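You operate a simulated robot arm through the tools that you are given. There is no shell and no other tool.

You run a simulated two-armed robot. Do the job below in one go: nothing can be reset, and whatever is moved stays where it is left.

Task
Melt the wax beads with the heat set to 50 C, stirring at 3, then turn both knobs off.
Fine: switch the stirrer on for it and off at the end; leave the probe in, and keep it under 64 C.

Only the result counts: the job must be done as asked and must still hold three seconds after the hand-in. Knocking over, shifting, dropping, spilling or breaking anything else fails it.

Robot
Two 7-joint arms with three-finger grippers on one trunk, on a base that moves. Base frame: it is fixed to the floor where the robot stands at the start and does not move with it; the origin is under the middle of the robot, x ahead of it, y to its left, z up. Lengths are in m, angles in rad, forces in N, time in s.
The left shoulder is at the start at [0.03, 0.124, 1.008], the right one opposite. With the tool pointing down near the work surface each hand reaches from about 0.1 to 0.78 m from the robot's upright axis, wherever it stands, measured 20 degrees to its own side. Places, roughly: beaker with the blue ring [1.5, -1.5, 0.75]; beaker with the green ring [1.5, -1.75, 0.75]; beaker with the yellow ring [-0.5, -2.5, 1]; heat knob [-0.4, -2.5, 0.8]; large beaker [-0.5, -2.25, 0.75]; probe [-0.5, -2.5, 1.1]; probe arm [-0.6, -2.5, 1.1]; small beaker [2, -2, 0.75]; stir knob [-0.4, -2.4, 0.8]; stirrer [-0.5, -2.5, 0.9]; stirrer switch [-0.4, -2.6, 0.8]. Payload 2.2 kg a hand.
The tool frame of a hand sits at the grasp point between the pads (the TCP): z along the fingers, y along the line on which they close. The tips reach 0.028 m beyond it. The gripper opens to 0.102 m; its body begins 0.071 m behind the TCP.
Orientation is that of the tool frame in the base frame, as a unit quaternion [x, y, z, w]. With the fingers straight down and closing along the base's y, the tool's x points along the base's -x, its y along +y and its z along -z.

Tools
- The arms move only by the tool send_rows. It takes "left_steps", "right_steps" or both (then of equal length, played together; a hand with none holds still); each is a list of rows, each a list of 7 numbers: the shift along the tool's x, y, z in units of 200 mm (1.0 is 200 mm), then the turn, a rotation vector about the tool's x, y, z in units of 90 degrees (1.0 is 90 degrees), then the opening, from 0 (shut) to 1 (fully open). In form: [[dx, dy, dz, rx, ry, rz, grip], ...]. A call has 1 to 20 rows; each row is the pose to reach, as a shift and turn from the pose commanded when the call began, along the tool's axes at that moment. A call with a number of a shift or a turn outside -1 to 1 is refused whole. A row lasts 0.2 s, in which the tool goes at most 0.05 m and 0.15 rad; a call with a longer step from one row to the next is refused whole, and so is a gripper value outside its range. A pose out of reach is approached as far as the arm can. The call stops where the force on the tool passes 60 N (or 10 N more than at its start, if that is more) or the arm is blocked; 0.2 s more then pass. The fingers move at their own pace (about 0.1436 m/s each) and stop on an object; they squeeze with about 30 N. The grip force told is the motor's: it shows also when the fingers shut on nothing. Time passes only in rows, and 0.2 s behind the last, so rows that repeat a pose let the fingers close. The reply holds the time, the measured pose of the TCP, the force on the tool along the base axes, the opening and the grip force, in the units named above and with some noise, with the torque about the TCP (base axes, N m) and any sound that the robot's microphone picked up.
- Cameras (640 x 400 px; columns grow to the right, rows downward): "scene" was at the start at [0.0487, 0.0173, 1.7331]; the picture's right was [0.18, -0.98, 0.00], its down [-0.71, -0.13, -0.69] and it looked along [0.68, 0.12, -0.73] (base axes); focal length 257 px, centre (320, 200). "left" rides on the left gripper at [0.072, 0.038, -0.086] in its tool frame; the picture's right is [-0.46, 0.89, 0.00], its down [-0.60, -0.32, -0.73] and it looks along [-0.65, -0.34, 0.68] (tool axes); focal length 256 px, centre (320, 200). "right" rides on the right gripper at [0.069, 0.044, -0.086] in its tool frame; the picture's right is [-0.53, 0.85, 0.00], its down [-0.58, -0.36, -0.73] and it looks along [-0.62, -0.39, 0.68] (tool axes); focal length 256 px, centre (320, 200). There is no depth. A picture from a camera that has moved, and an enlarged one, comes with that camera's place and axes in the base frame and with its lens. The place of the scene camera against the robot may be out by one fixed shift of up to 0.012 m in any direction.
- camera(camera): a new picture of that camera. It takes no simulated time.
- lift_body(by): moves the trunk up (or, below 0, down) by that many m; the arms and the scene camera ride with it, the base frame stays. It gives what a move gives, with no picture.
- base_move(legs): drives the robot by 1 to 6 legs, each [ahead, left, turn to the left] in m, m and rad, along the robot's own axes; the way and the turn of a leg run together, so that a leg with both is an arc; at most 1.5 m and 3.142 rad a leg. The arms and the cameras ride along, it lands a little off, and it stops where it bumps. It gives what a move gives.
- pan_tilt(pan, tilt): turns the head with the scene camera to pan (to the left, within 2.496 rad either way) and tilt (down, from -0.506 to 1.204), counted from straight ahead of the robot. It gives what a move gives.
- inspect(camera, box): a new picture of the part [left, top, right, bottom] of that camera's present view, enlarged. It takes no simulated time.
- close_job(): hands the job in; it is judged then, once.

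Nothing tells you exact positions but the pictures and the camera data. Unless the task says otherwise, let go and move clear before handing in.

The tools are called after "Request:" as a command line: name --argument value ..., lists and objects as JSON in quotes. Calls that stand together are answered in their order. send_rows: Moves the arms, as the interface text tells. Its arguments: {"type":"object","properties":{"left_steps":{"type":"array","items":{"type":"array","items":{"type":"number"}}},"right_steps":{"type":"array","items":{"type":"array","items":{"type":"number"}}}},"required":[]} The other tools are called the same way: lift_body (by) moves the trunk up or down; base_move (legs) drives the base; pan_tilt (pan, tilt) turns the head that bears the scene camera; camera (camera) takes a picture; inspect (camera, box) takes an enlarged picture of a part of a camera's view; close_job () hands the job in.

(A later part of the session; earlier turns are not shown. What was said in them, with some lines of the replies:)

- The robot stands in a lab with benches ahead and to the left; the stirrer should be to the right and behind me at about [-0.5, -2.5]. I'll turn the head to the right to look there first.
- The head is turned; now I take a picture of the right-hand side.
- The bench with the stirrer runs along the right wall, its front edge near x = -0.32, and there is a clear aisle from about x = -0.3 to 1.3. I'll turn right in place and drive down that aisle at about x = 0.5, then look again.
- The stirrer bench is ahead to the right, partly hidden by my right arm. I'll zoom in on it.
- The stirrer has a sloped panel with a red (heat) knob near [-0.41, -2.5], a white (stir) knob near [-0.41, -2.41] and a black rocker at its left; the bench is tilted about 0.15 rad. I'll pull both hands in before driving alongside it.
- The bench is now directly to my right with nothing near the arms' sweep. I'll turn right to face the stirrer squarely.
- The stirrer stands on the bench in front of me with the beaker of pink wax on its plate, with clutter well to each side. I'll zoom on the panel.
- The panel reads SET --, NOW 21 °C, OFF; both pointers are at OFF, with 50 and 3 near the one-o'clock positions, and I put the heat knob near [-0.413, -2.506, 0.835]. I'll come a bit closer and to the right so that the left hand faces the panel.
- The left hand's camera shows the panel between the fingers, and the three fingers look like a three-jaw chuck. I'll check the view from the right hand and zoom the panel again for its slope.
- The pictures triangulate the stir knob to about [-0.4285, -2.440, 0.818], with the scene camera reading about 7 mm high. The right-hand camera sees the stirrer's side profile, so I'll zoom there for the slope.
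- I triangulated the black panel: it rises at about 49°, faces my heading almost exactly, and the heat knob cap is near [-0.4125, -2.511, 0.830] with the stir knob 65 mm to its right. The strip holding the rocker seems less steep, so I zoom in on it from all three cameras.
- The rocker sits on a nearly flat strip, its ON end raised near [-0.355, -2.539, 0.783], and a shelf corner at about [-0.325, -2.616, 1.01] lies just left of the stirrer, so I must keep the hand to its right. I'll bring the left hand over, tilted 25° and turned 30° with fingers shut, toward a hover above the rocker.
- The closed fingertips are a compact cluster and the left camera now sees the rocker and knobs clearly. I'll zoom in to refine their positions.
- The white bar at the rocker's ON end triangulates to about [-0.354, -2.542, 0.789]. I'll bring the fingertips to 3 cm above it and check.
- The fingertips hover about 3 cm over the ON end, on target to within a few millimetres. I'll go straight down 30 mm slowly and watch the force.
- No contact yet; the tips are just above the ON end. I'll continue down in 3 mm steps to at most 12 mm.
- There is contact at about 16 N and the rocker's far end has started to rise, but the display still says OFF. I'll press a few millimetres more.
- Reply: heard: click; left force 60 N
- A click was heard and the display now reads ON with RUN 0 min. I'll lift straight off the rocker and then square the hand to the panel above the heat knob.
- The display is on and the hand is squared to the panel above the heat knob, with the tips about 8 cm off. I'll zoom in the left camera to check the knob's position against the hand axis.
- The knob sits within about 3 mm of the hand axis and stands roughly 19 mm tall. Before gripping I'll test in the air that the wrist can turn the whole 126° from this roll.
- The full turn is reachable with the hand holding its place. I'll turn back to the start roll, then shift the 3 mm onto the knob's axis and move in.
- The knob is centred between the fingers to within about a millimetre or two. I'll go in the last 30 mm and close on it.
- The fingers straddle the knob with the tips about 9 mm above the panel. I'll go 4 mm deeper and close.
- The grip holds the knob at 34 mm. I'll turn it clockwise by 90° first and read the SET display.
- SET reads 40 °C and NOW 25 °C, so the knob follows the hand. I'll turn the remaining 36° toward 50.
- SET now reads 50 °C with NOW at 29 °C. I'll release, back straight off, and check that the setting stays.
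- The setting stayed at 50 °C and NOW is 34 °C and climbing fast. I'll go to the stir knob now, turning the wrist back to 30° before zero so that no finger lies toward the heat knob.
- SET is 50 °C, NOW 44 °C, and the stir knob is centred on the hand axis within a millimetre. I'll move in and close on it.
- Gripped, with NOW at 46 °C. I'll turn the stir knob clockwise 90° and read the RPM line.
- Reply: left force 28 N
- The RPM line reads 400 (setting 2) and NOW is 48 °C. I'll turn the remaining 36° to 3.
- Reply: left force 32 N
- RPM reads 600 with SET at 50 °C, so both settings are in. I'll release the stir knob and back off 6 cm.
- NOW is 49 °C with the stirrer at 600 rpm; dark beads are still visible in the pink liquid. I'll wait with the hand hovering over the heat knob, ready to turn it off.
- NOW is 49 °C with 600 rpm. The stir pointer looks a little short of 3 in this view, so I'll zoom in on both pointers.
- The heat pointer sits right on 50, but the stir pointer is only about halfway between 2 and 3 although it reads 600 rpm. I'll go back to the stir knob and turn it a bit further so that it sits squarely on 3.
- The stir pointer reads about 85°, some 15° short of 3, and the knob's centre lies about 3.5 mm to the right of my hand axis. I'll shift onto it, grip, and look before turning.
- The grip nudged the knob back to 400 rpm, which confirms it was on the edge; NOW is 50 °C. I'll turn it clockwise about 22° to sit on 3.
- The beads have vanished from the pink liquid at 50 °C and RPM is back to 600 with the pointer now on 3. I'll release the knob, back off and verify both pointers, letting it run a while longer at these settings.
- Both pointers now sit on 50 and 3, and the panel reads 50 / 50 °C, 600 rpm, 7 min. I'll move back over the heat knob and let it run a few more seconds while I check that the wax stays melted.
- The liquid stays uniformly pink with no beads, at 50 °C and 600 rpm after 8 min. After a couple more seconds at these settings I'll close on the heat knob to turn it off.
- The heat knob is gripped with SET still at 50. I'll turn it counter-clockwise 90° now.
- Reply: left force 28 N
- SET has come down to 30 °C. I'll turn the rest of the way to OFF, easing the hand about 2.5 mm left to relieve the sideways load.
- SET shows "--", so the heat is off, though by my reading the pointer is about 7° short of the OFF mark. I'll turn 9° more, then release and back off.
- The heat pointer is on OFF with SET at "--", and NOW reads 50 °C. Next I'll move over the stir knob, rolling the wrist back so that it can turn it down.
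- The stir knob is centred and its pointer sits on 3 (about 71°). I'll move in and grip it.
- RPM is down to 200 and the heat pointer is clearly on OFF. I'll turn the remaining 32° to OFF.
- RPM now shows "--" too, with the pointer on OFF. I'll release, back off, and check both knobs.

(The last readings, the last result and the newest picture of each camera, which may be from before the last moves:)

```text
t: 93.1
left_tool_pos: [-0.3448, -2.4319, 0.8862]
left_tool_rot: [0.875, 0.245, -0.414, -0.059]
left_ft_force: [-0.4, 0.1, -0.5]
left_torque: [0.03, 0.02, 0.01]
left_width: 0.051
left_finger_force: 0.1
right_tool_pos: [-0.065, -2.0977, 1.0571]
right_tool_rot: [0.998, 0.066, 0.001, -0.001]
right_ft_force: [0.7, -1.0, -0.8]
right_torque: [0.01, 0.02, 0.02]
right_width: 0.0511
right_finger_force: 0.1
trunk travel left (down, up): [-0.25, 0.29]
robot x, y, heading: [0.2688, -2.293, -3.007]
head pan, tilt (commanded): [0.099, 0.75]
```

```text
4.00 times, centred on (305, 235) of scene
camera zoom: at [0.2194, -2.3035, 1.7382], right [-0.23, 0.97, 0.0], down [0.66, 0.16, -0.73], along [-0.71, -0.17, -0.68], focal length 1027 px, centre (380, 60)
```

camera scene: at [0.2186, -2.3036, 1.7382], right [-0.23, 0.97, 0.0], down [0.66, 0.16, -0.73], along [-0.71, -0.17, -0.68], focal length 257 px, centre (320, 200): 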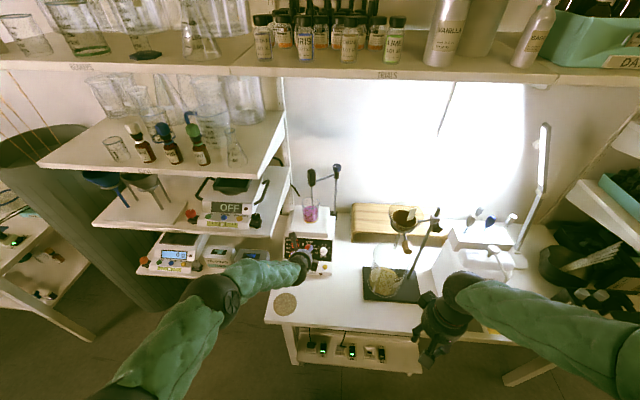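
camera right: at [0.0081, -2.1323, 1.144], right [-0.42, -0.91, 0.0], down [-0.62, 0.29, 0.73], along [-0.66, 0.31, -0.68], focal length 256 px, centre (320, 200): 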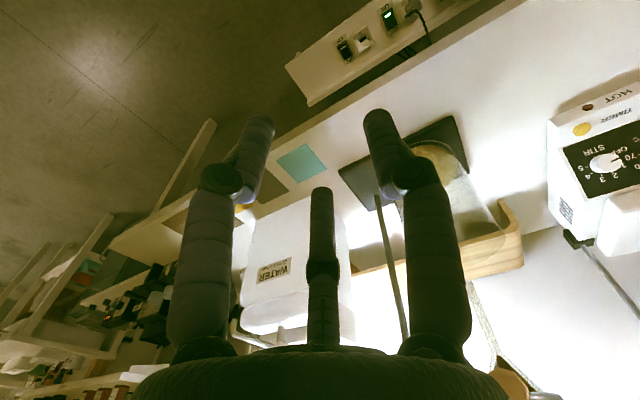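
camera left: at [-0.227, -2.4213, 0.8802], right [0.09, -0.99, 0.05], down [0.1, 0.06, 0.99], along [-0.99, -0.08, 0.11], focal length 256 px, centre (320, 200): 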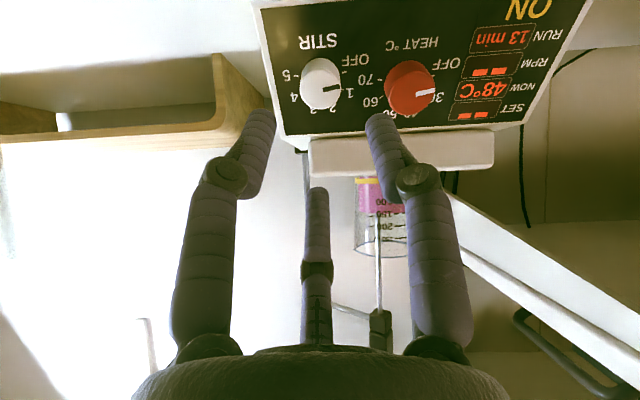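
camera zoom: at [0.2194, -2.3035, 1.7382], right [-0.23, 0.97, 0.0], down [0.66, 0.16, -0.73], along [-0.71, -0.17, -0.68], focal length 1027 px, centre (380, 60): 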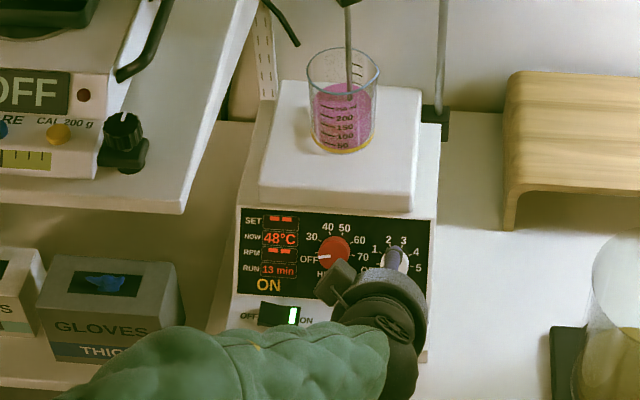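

Both pointers sit on OFF and SET and RPM both show "--". Now I'll shut the fingers and bring the hand over the rocker's OFF end, leaning it back 35° to stay clear of the shelf corner.

Request:
send_rows --left_steps '[[-0.0334, 0.0824, 0.0, 0.0011, 0.0206, 0.0742, 0], [-0.0669, 0.1648, 0.0, 0.0023, 0.0412, 0.1484, 0], [-0.1003, 0.2471, 0.01, 0.0034, 0.0617, 0.2226, 0], [-0.1338, 0.3295, 0.03, 0.0046, 0.0823, 0.2968, 0], [-0.1672, 0.4119, 0.055, 0.0057, 0.1029, 0.3709, 0], [-0.2006, 0.4943, 0.08, 0.0068, 0.1235, 0.4451, 0], [-0.2341, 0.5766, 0.105, 0.008, 0.144, 0.5193, 0], [-0.2675, 0.659, 0.132, 0.0091, 0.1646, 0.5935, 0], [-0.2675, 0.659, 0.132, 0.0091, 0.1646, 0.5935, 0]]'

Request:
camera --camera "left"

Request:
inspect --camera "scene" --box '[240, 185, 340, 285]'

```text
t: 95.1
left_tool_pos: [-0.3455, -2.577, 0.8635]
left_tool_rot: [0.936, -0.186, -0.284, 0.097]
left_ft_force: [1.1, 1.0, -0.5]
left_torque: [0.0, -0.02, 0.01]
left_width: 0.0023
left_finger_force: 29.5
right_tool_pos: [-0.0646, -2.0972, 1.0578]
right_tool_rot: [0.998, 0.067, 0.0, 0.0]
right_ft_force: [0.2, -0.2, -0.3]
right_torque: [0.0, 0.03, 0.02]
right_width: 0.0511
right_finger_force: 0.0
trunk travel left (down, up): [-0.25, 0.29]
robot x, y, heading: [0.2723, -2.2914, -3.01]
head pan, tilt (commanded): [0.099, 0.75]
```

```text
taken
camera left: at [-0.2509, -2.6331, 0.9101], right [-0.62, -0.62, 0.48], down [0.04, 0.59, 0.81], along [-0.79, 0.52, -0.34], focal length 256 px, centre (320, 200)
```

left: 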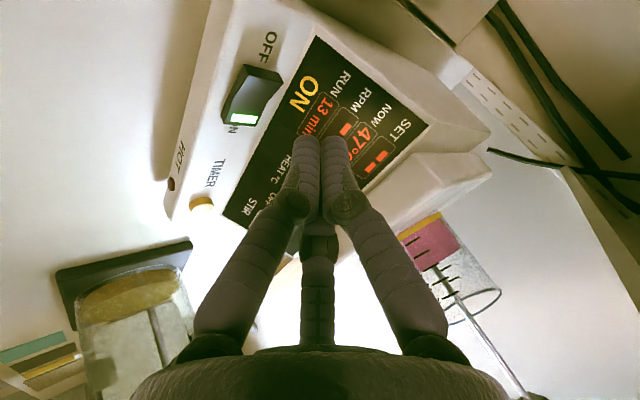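

```text
4.00 times, centred on (290, 235) of scene
camera zoom: at [0.2191, -2.3033, 1.7382], right [-0.23, 0.97, 0.0], down [0.66, 0.16, -0.73], along [-0.71, -0.17, -0.68], focal length 1027 px, centre (440, 60)
```

zoom: 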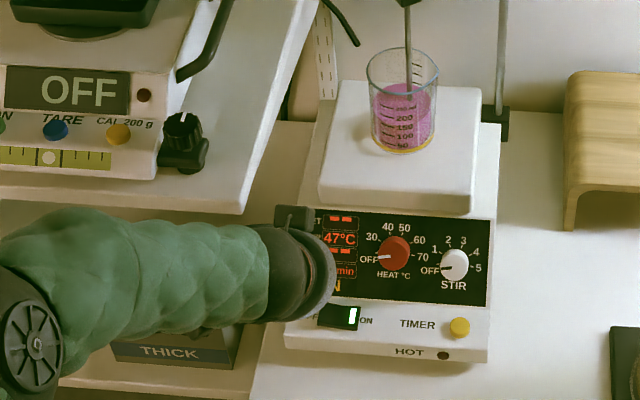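

The rocker's OFF end is raised at about [-0.349, -2.581, 0.789], and the hand is 5 cm above it, well in front of the shelf. I'll go straight down 40 mm.

Request:
send_rows --left_steps '[[0.021, -0.013, 0.0316, 0, 0, 0, 0], [0.042, -0.026, 0.0632, 0, 0, 0, 0], [0.063, -0.039, 0.0948, 0, 0, 0, 0], [0.084, -0.052, 0.1264, 0, 0, 0, 0], [0.105, -0.065, 0.158, 0, 0, 0, 0]]'

Request:
camera --camera "left"

```text
t: 96.3
left_tool_pos: [-0.3423, -2.5744, 0.8262]
left_tool_rot: [0.936, -0.185, -0.285, 0.097]
left_ft_force: [-0.4, -0.3, -0.2]
left_torque: [-0.01, -0.01, 0.02]
left_width: 0.0016
left_finger_force: 30.0
right_tool_pos: [-0.0671, -2.0981, 1.0572]
right_tool_rot: [0.998, 0.067, 0.0, 0.0]
right_ft_force: [-0.8, 0.4, -0.2]
right_torque: [-0.03, 0.0, -0.01]
right_width: 0.0509
right_finger_force: 0.0
trunk travel left (down, up): [-0.25, 0.29]
robot x, y, heading: [0.2711, -2.2919, -3.01]
head pan, tilt (commanded): [0.099, 0.75]
```

```text
taken
camera left: at [-0.2492, -2.6309, 0.8707], right [-0.62, -0.62, 0.49], down [0.04, 0.59, 0.81], along [-0.79, 0.52, -0.33], focal length 256 px, centre (320, 200)
```

left: 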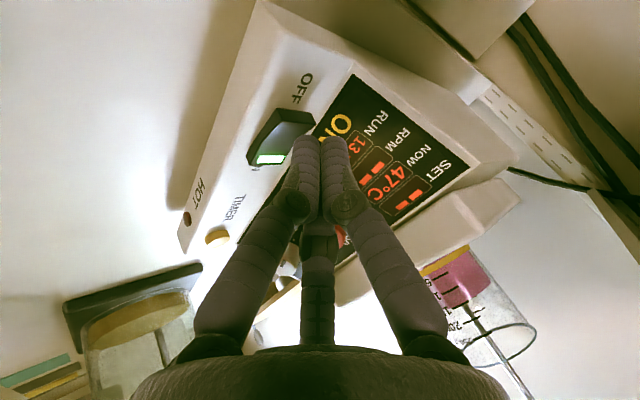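

The tips are lined up about 6 mm inside the raised OFF end. I'll continue straight down in 3 mm steps.

Request:
send_rows --left_steps '[[0.0075, -0.0043, 0.0123, 0, 0, 0, 0], [0.0149, -0.0086, 0.0246, 0, 0, 0, 0], [0.0224, -0.0129, 0.0369, 0, 0, 0, 0], [0.0298, -0.0172, 0.0492, 0, 0, 0, 0], [0.0373, -0.0215, 0.0615, 0, 0, 0, 0], [0.0447, -0.0258, 0.0738, 0, 0, 0, 0]]'

Request:
camera --camera "left"

```text
t: 97.7
left_tool_pos: [-0.3419, -2.5755, 0.8073]
left_tool_rot: [0.936, -0.184, -0.285, 0.097]
left_ft_force: [-1.9, -6.2, 0.4]
left_torque: [-0.22, 0.07, 0.0]
left_width: 0.0021
left_finger_force: 30.2
right_tool_pos: [-0.0666, -2.099, 1.0578]
right_tool_rot: [0.998, 0.067, 0.0, 0.0]
right_ft_force: [-0.3, -0.1, 0.3]
right_torque: [0.03, -0.01, 0.0]
right_width: 0.051
right_finger_force: 0.0
trunk travel left (down, up): [-0.25, 0.29]
robot x, y, heading: [0.2689, -2.293, -3.012]
head pan, tilt (commanded): [0.099, 0.75]
heard: click
```

```text
taken
camera left: at [-0.2486, -2.6325, 0.8526], right [-0.61, -0.62, 0.49], down [0.04, 0.59, 0.81], along [-0.79, 0.52, -0.33], focal length 256 px, centre (320, 200)
```

left: 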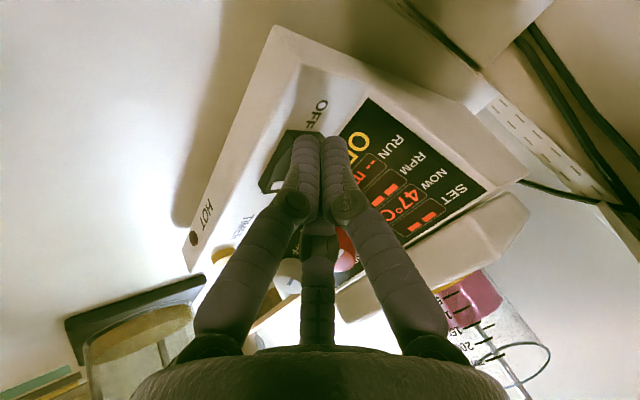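

A click was heard and the display has changed to OFF. I'll lift straight up and check.

Request:
send_rows --left_steps '[[-0.0497, 0.0287, -0.0819, 0, 0, 0, 0], [-0.0993, 0.0573, -0.1638, 0, 0, 0, 0], [-0.149, 0.086, -0.2458, 0, 0, 0, 0], [-0.1987, 0.1147, -0.3277, 0, 0, 0, 0]]'

Request:
camera --camera "left"

Request:
inspect --camera "scene" --box '[265, 185, 345, 285]'

```text
t: 98.7
left_tool_pos: [-0.3403, -2.5716, 0.8874]
left_tool_rot: [0.936, -0.185, -0.284, 0.097]
left_ft_force: [0.2, 0.5, 0.2]
left_torque: [-0.01, 0.02, 0.02]
left_width: 0.0019
left_finger_force: 29.8
right_tool_pos: [-0.0652, -2.0978, 1.0583]
right_tool_rot: [0.998, 0.066, 0.0, 0.0]
right_ft_force: [0.7, 0.3, 0.0]
right_torque: [-0.03, -0.02, 0.03]
right_width: 0.0511
right_finger_force: 0.1
trunk travel left (down, up): [-0.25, 0.29]
robot x, y, heading: [0.2721, -2.2894, -3.01]
head pan, tilt (commanded): [0.099, 0.75]
```

```text
taken
camera left: at [-0.2473, -2.6295, 0.9326], right [-0.62, -0.62, 0.48], down [0.04, 0.59, 0.81], along [-0.79, 0.52, -0.34], focal length 256 px, centre (320, 200)
```

left: 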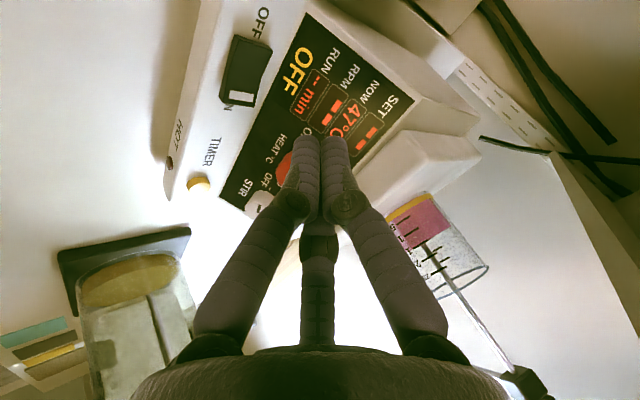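

```text
4.00 times, centred on (305, 235) of scene
camera zoom: at [0.219, -2.3035, 1.7382], right [-0.23, 0.97, 0.0], down [0.66, 0.16, -0.73], along [-0.71, -0.17, -0.68], focal length 1027 px, centre (380, 60)
```

zoom: 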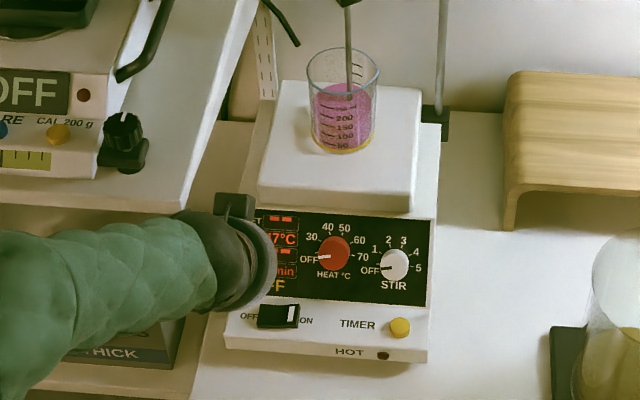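

Everything is off: the display says OFF, both pointers are at OFF, the probe is still in the beaker and the wax is melted. I'll pull the hand back clear toward the robot and make a final check.

Request:
send_rows --left_steps '[[0.1183, -0.0683, -0.0956, 0, 0, 0, 0], [0.2365, -0.1365, -0.1912, 0, 0, 0, 0], [0.3548, -0.2048, -0.2868, 0, 0, 0, 0], [0.473, -0.273, -0.3824, 0, 0, 0, 0], [0.5913, -0.3413, -0.478, 0, 0, 0, 0], [0.7095, -0.4095, -0.5736, 0, 0, 0, 0], [0.7095, -0.4095, -0.5736, 0, 0, 0, 0]]'

Request:
camera --camera "scene"

Request:
inspect --camera "scene" --box '[270, 155, 350, 285]'

Request:
inspect --camera "scene" --box '[280, 225, 340, 280]'

Request:
inspect --camera "scene" --box '[295, 185, 325, 225]'

```text
t: 100.3
left_tool_pos: [-0.1423, -2.5471, 0.887]
left_tool_rot: [0.935, -0.185, -0.285, 0.097]
left_ft_force: [0.2, 0.0, 0.0]
left_torque: [0.01, -0.01, -0.04]
left_width: 0.0023
left_finger_force: 30.2
right_tool_pos: [-0.0664, -2.0985, 1.0584]
right_tool_rot: [0.998, 0.066, 0.0, 0.0]
right_ft_force: [-1.0, 0.0, 0.3]
right_torque: [0.0, 0.0, -0.02]
right_width: 0.0507
right_finger_force: 0.1
trunk travel left (down, up): [-0.25, 0.29]
robot x, y, heading: [0.2698, -2.293, -3.009]
head pan, tilt (commanded): [0.099, 0.75]
```

```text
taken
camera scene: at [0.2182, -2.3038, 1.7382], right [-0.23, 0.97, 0.0], down [0.66, 0.16, -0.73], along [-0.71, -0.17, -0.68], focal length 257 px, centre (320, 200)
```

scene: 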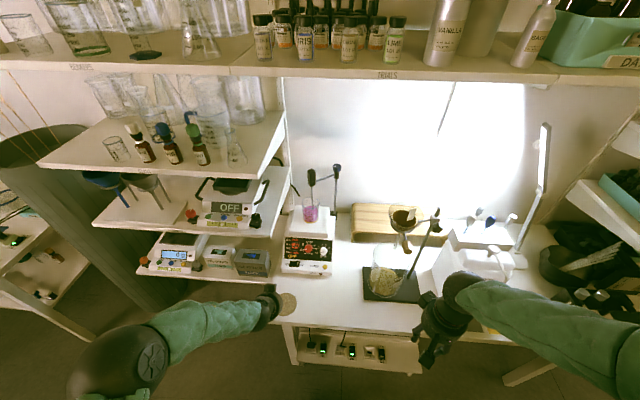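

```text
3.08 times, centred on (310, 220) of scene
camera zoom: at [0.2182, -2.3038, 1.7382], right [-0.23, 0.97, 0.0], down [0.66, 0.16, -0.73], along [-0.71, -0.17, -0.68], focal length 790 px, centre (351, 138)
```

zoom: 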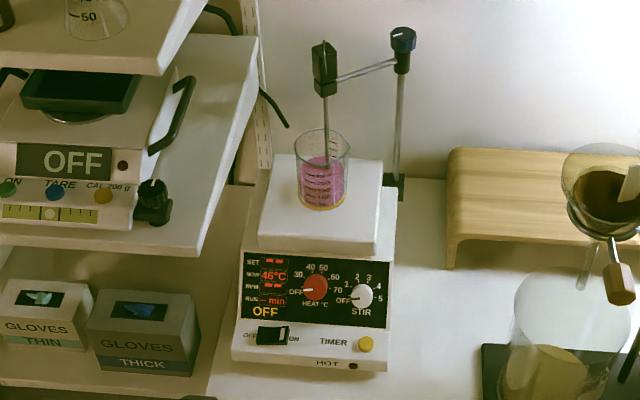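

```text
7.27 times, centred on (310, 252) of scene
camera zoom: at [0.2182, -2.3038, 1.7382], right [-0.23, 0.97, 0.0], down [0.66, 0.16, -0.73], along [-0.71, -0.17, -0.68], focal length 1867 px, centre (393, -182)
```

zoom: 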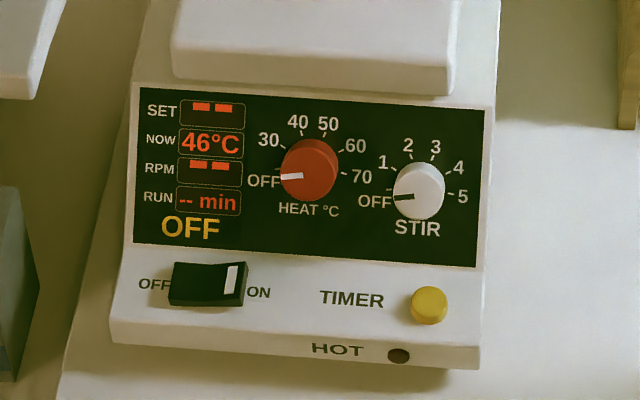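

```text
10.00 times, centred on (310, 205) of scene
camera zoom: at [0.2182, -2.3038, 1.7382], right [-0.23, 0.97, 0.0], down [0.66, 0.16, -0.73], along [-0.71, -0.17, -0.68], focal length 2568 px, centre (420, 150)
```

zoom: 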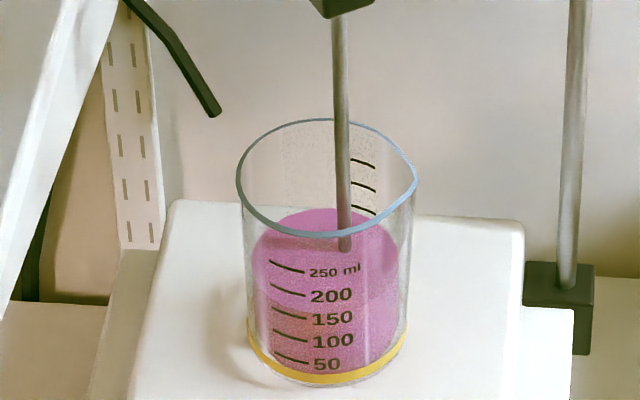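

The panel shows OFF, SET and RPM read "--", both pointers and the rocker are at OFF, and NOW is 46 °C. The wax is fully melted, the probe is still in the beaker, nothing else has moved and the hand is clear, so I'm handing the job in.

Request:
close_job

```text
The job is handed in.
```

The job is handed in. The wax beads are melted, both knobs and the stirrer switch are off, and the probe is still in the beaker.

- **Heat:** it was set to 50 °C. The highest reading I saw was 50 °C, well under your 64 °C limit.
- **Stirring:** my first turn left the stir pointer between 2 and 3, though it read 600 rpm (the level for 3). While I was correcting it, the speed dropped to 400 rpm (level 2) for about a second. The beads vanished at about that time. I then set it squarely on 3 and ran about 8 more seconds at 50 °C before turning the heat off.
- **At the end:** the display read OFF and the last temperature was 46 °C. Nothing else looked shifted in the final pictures, and the hand was clear of the bench equipment.
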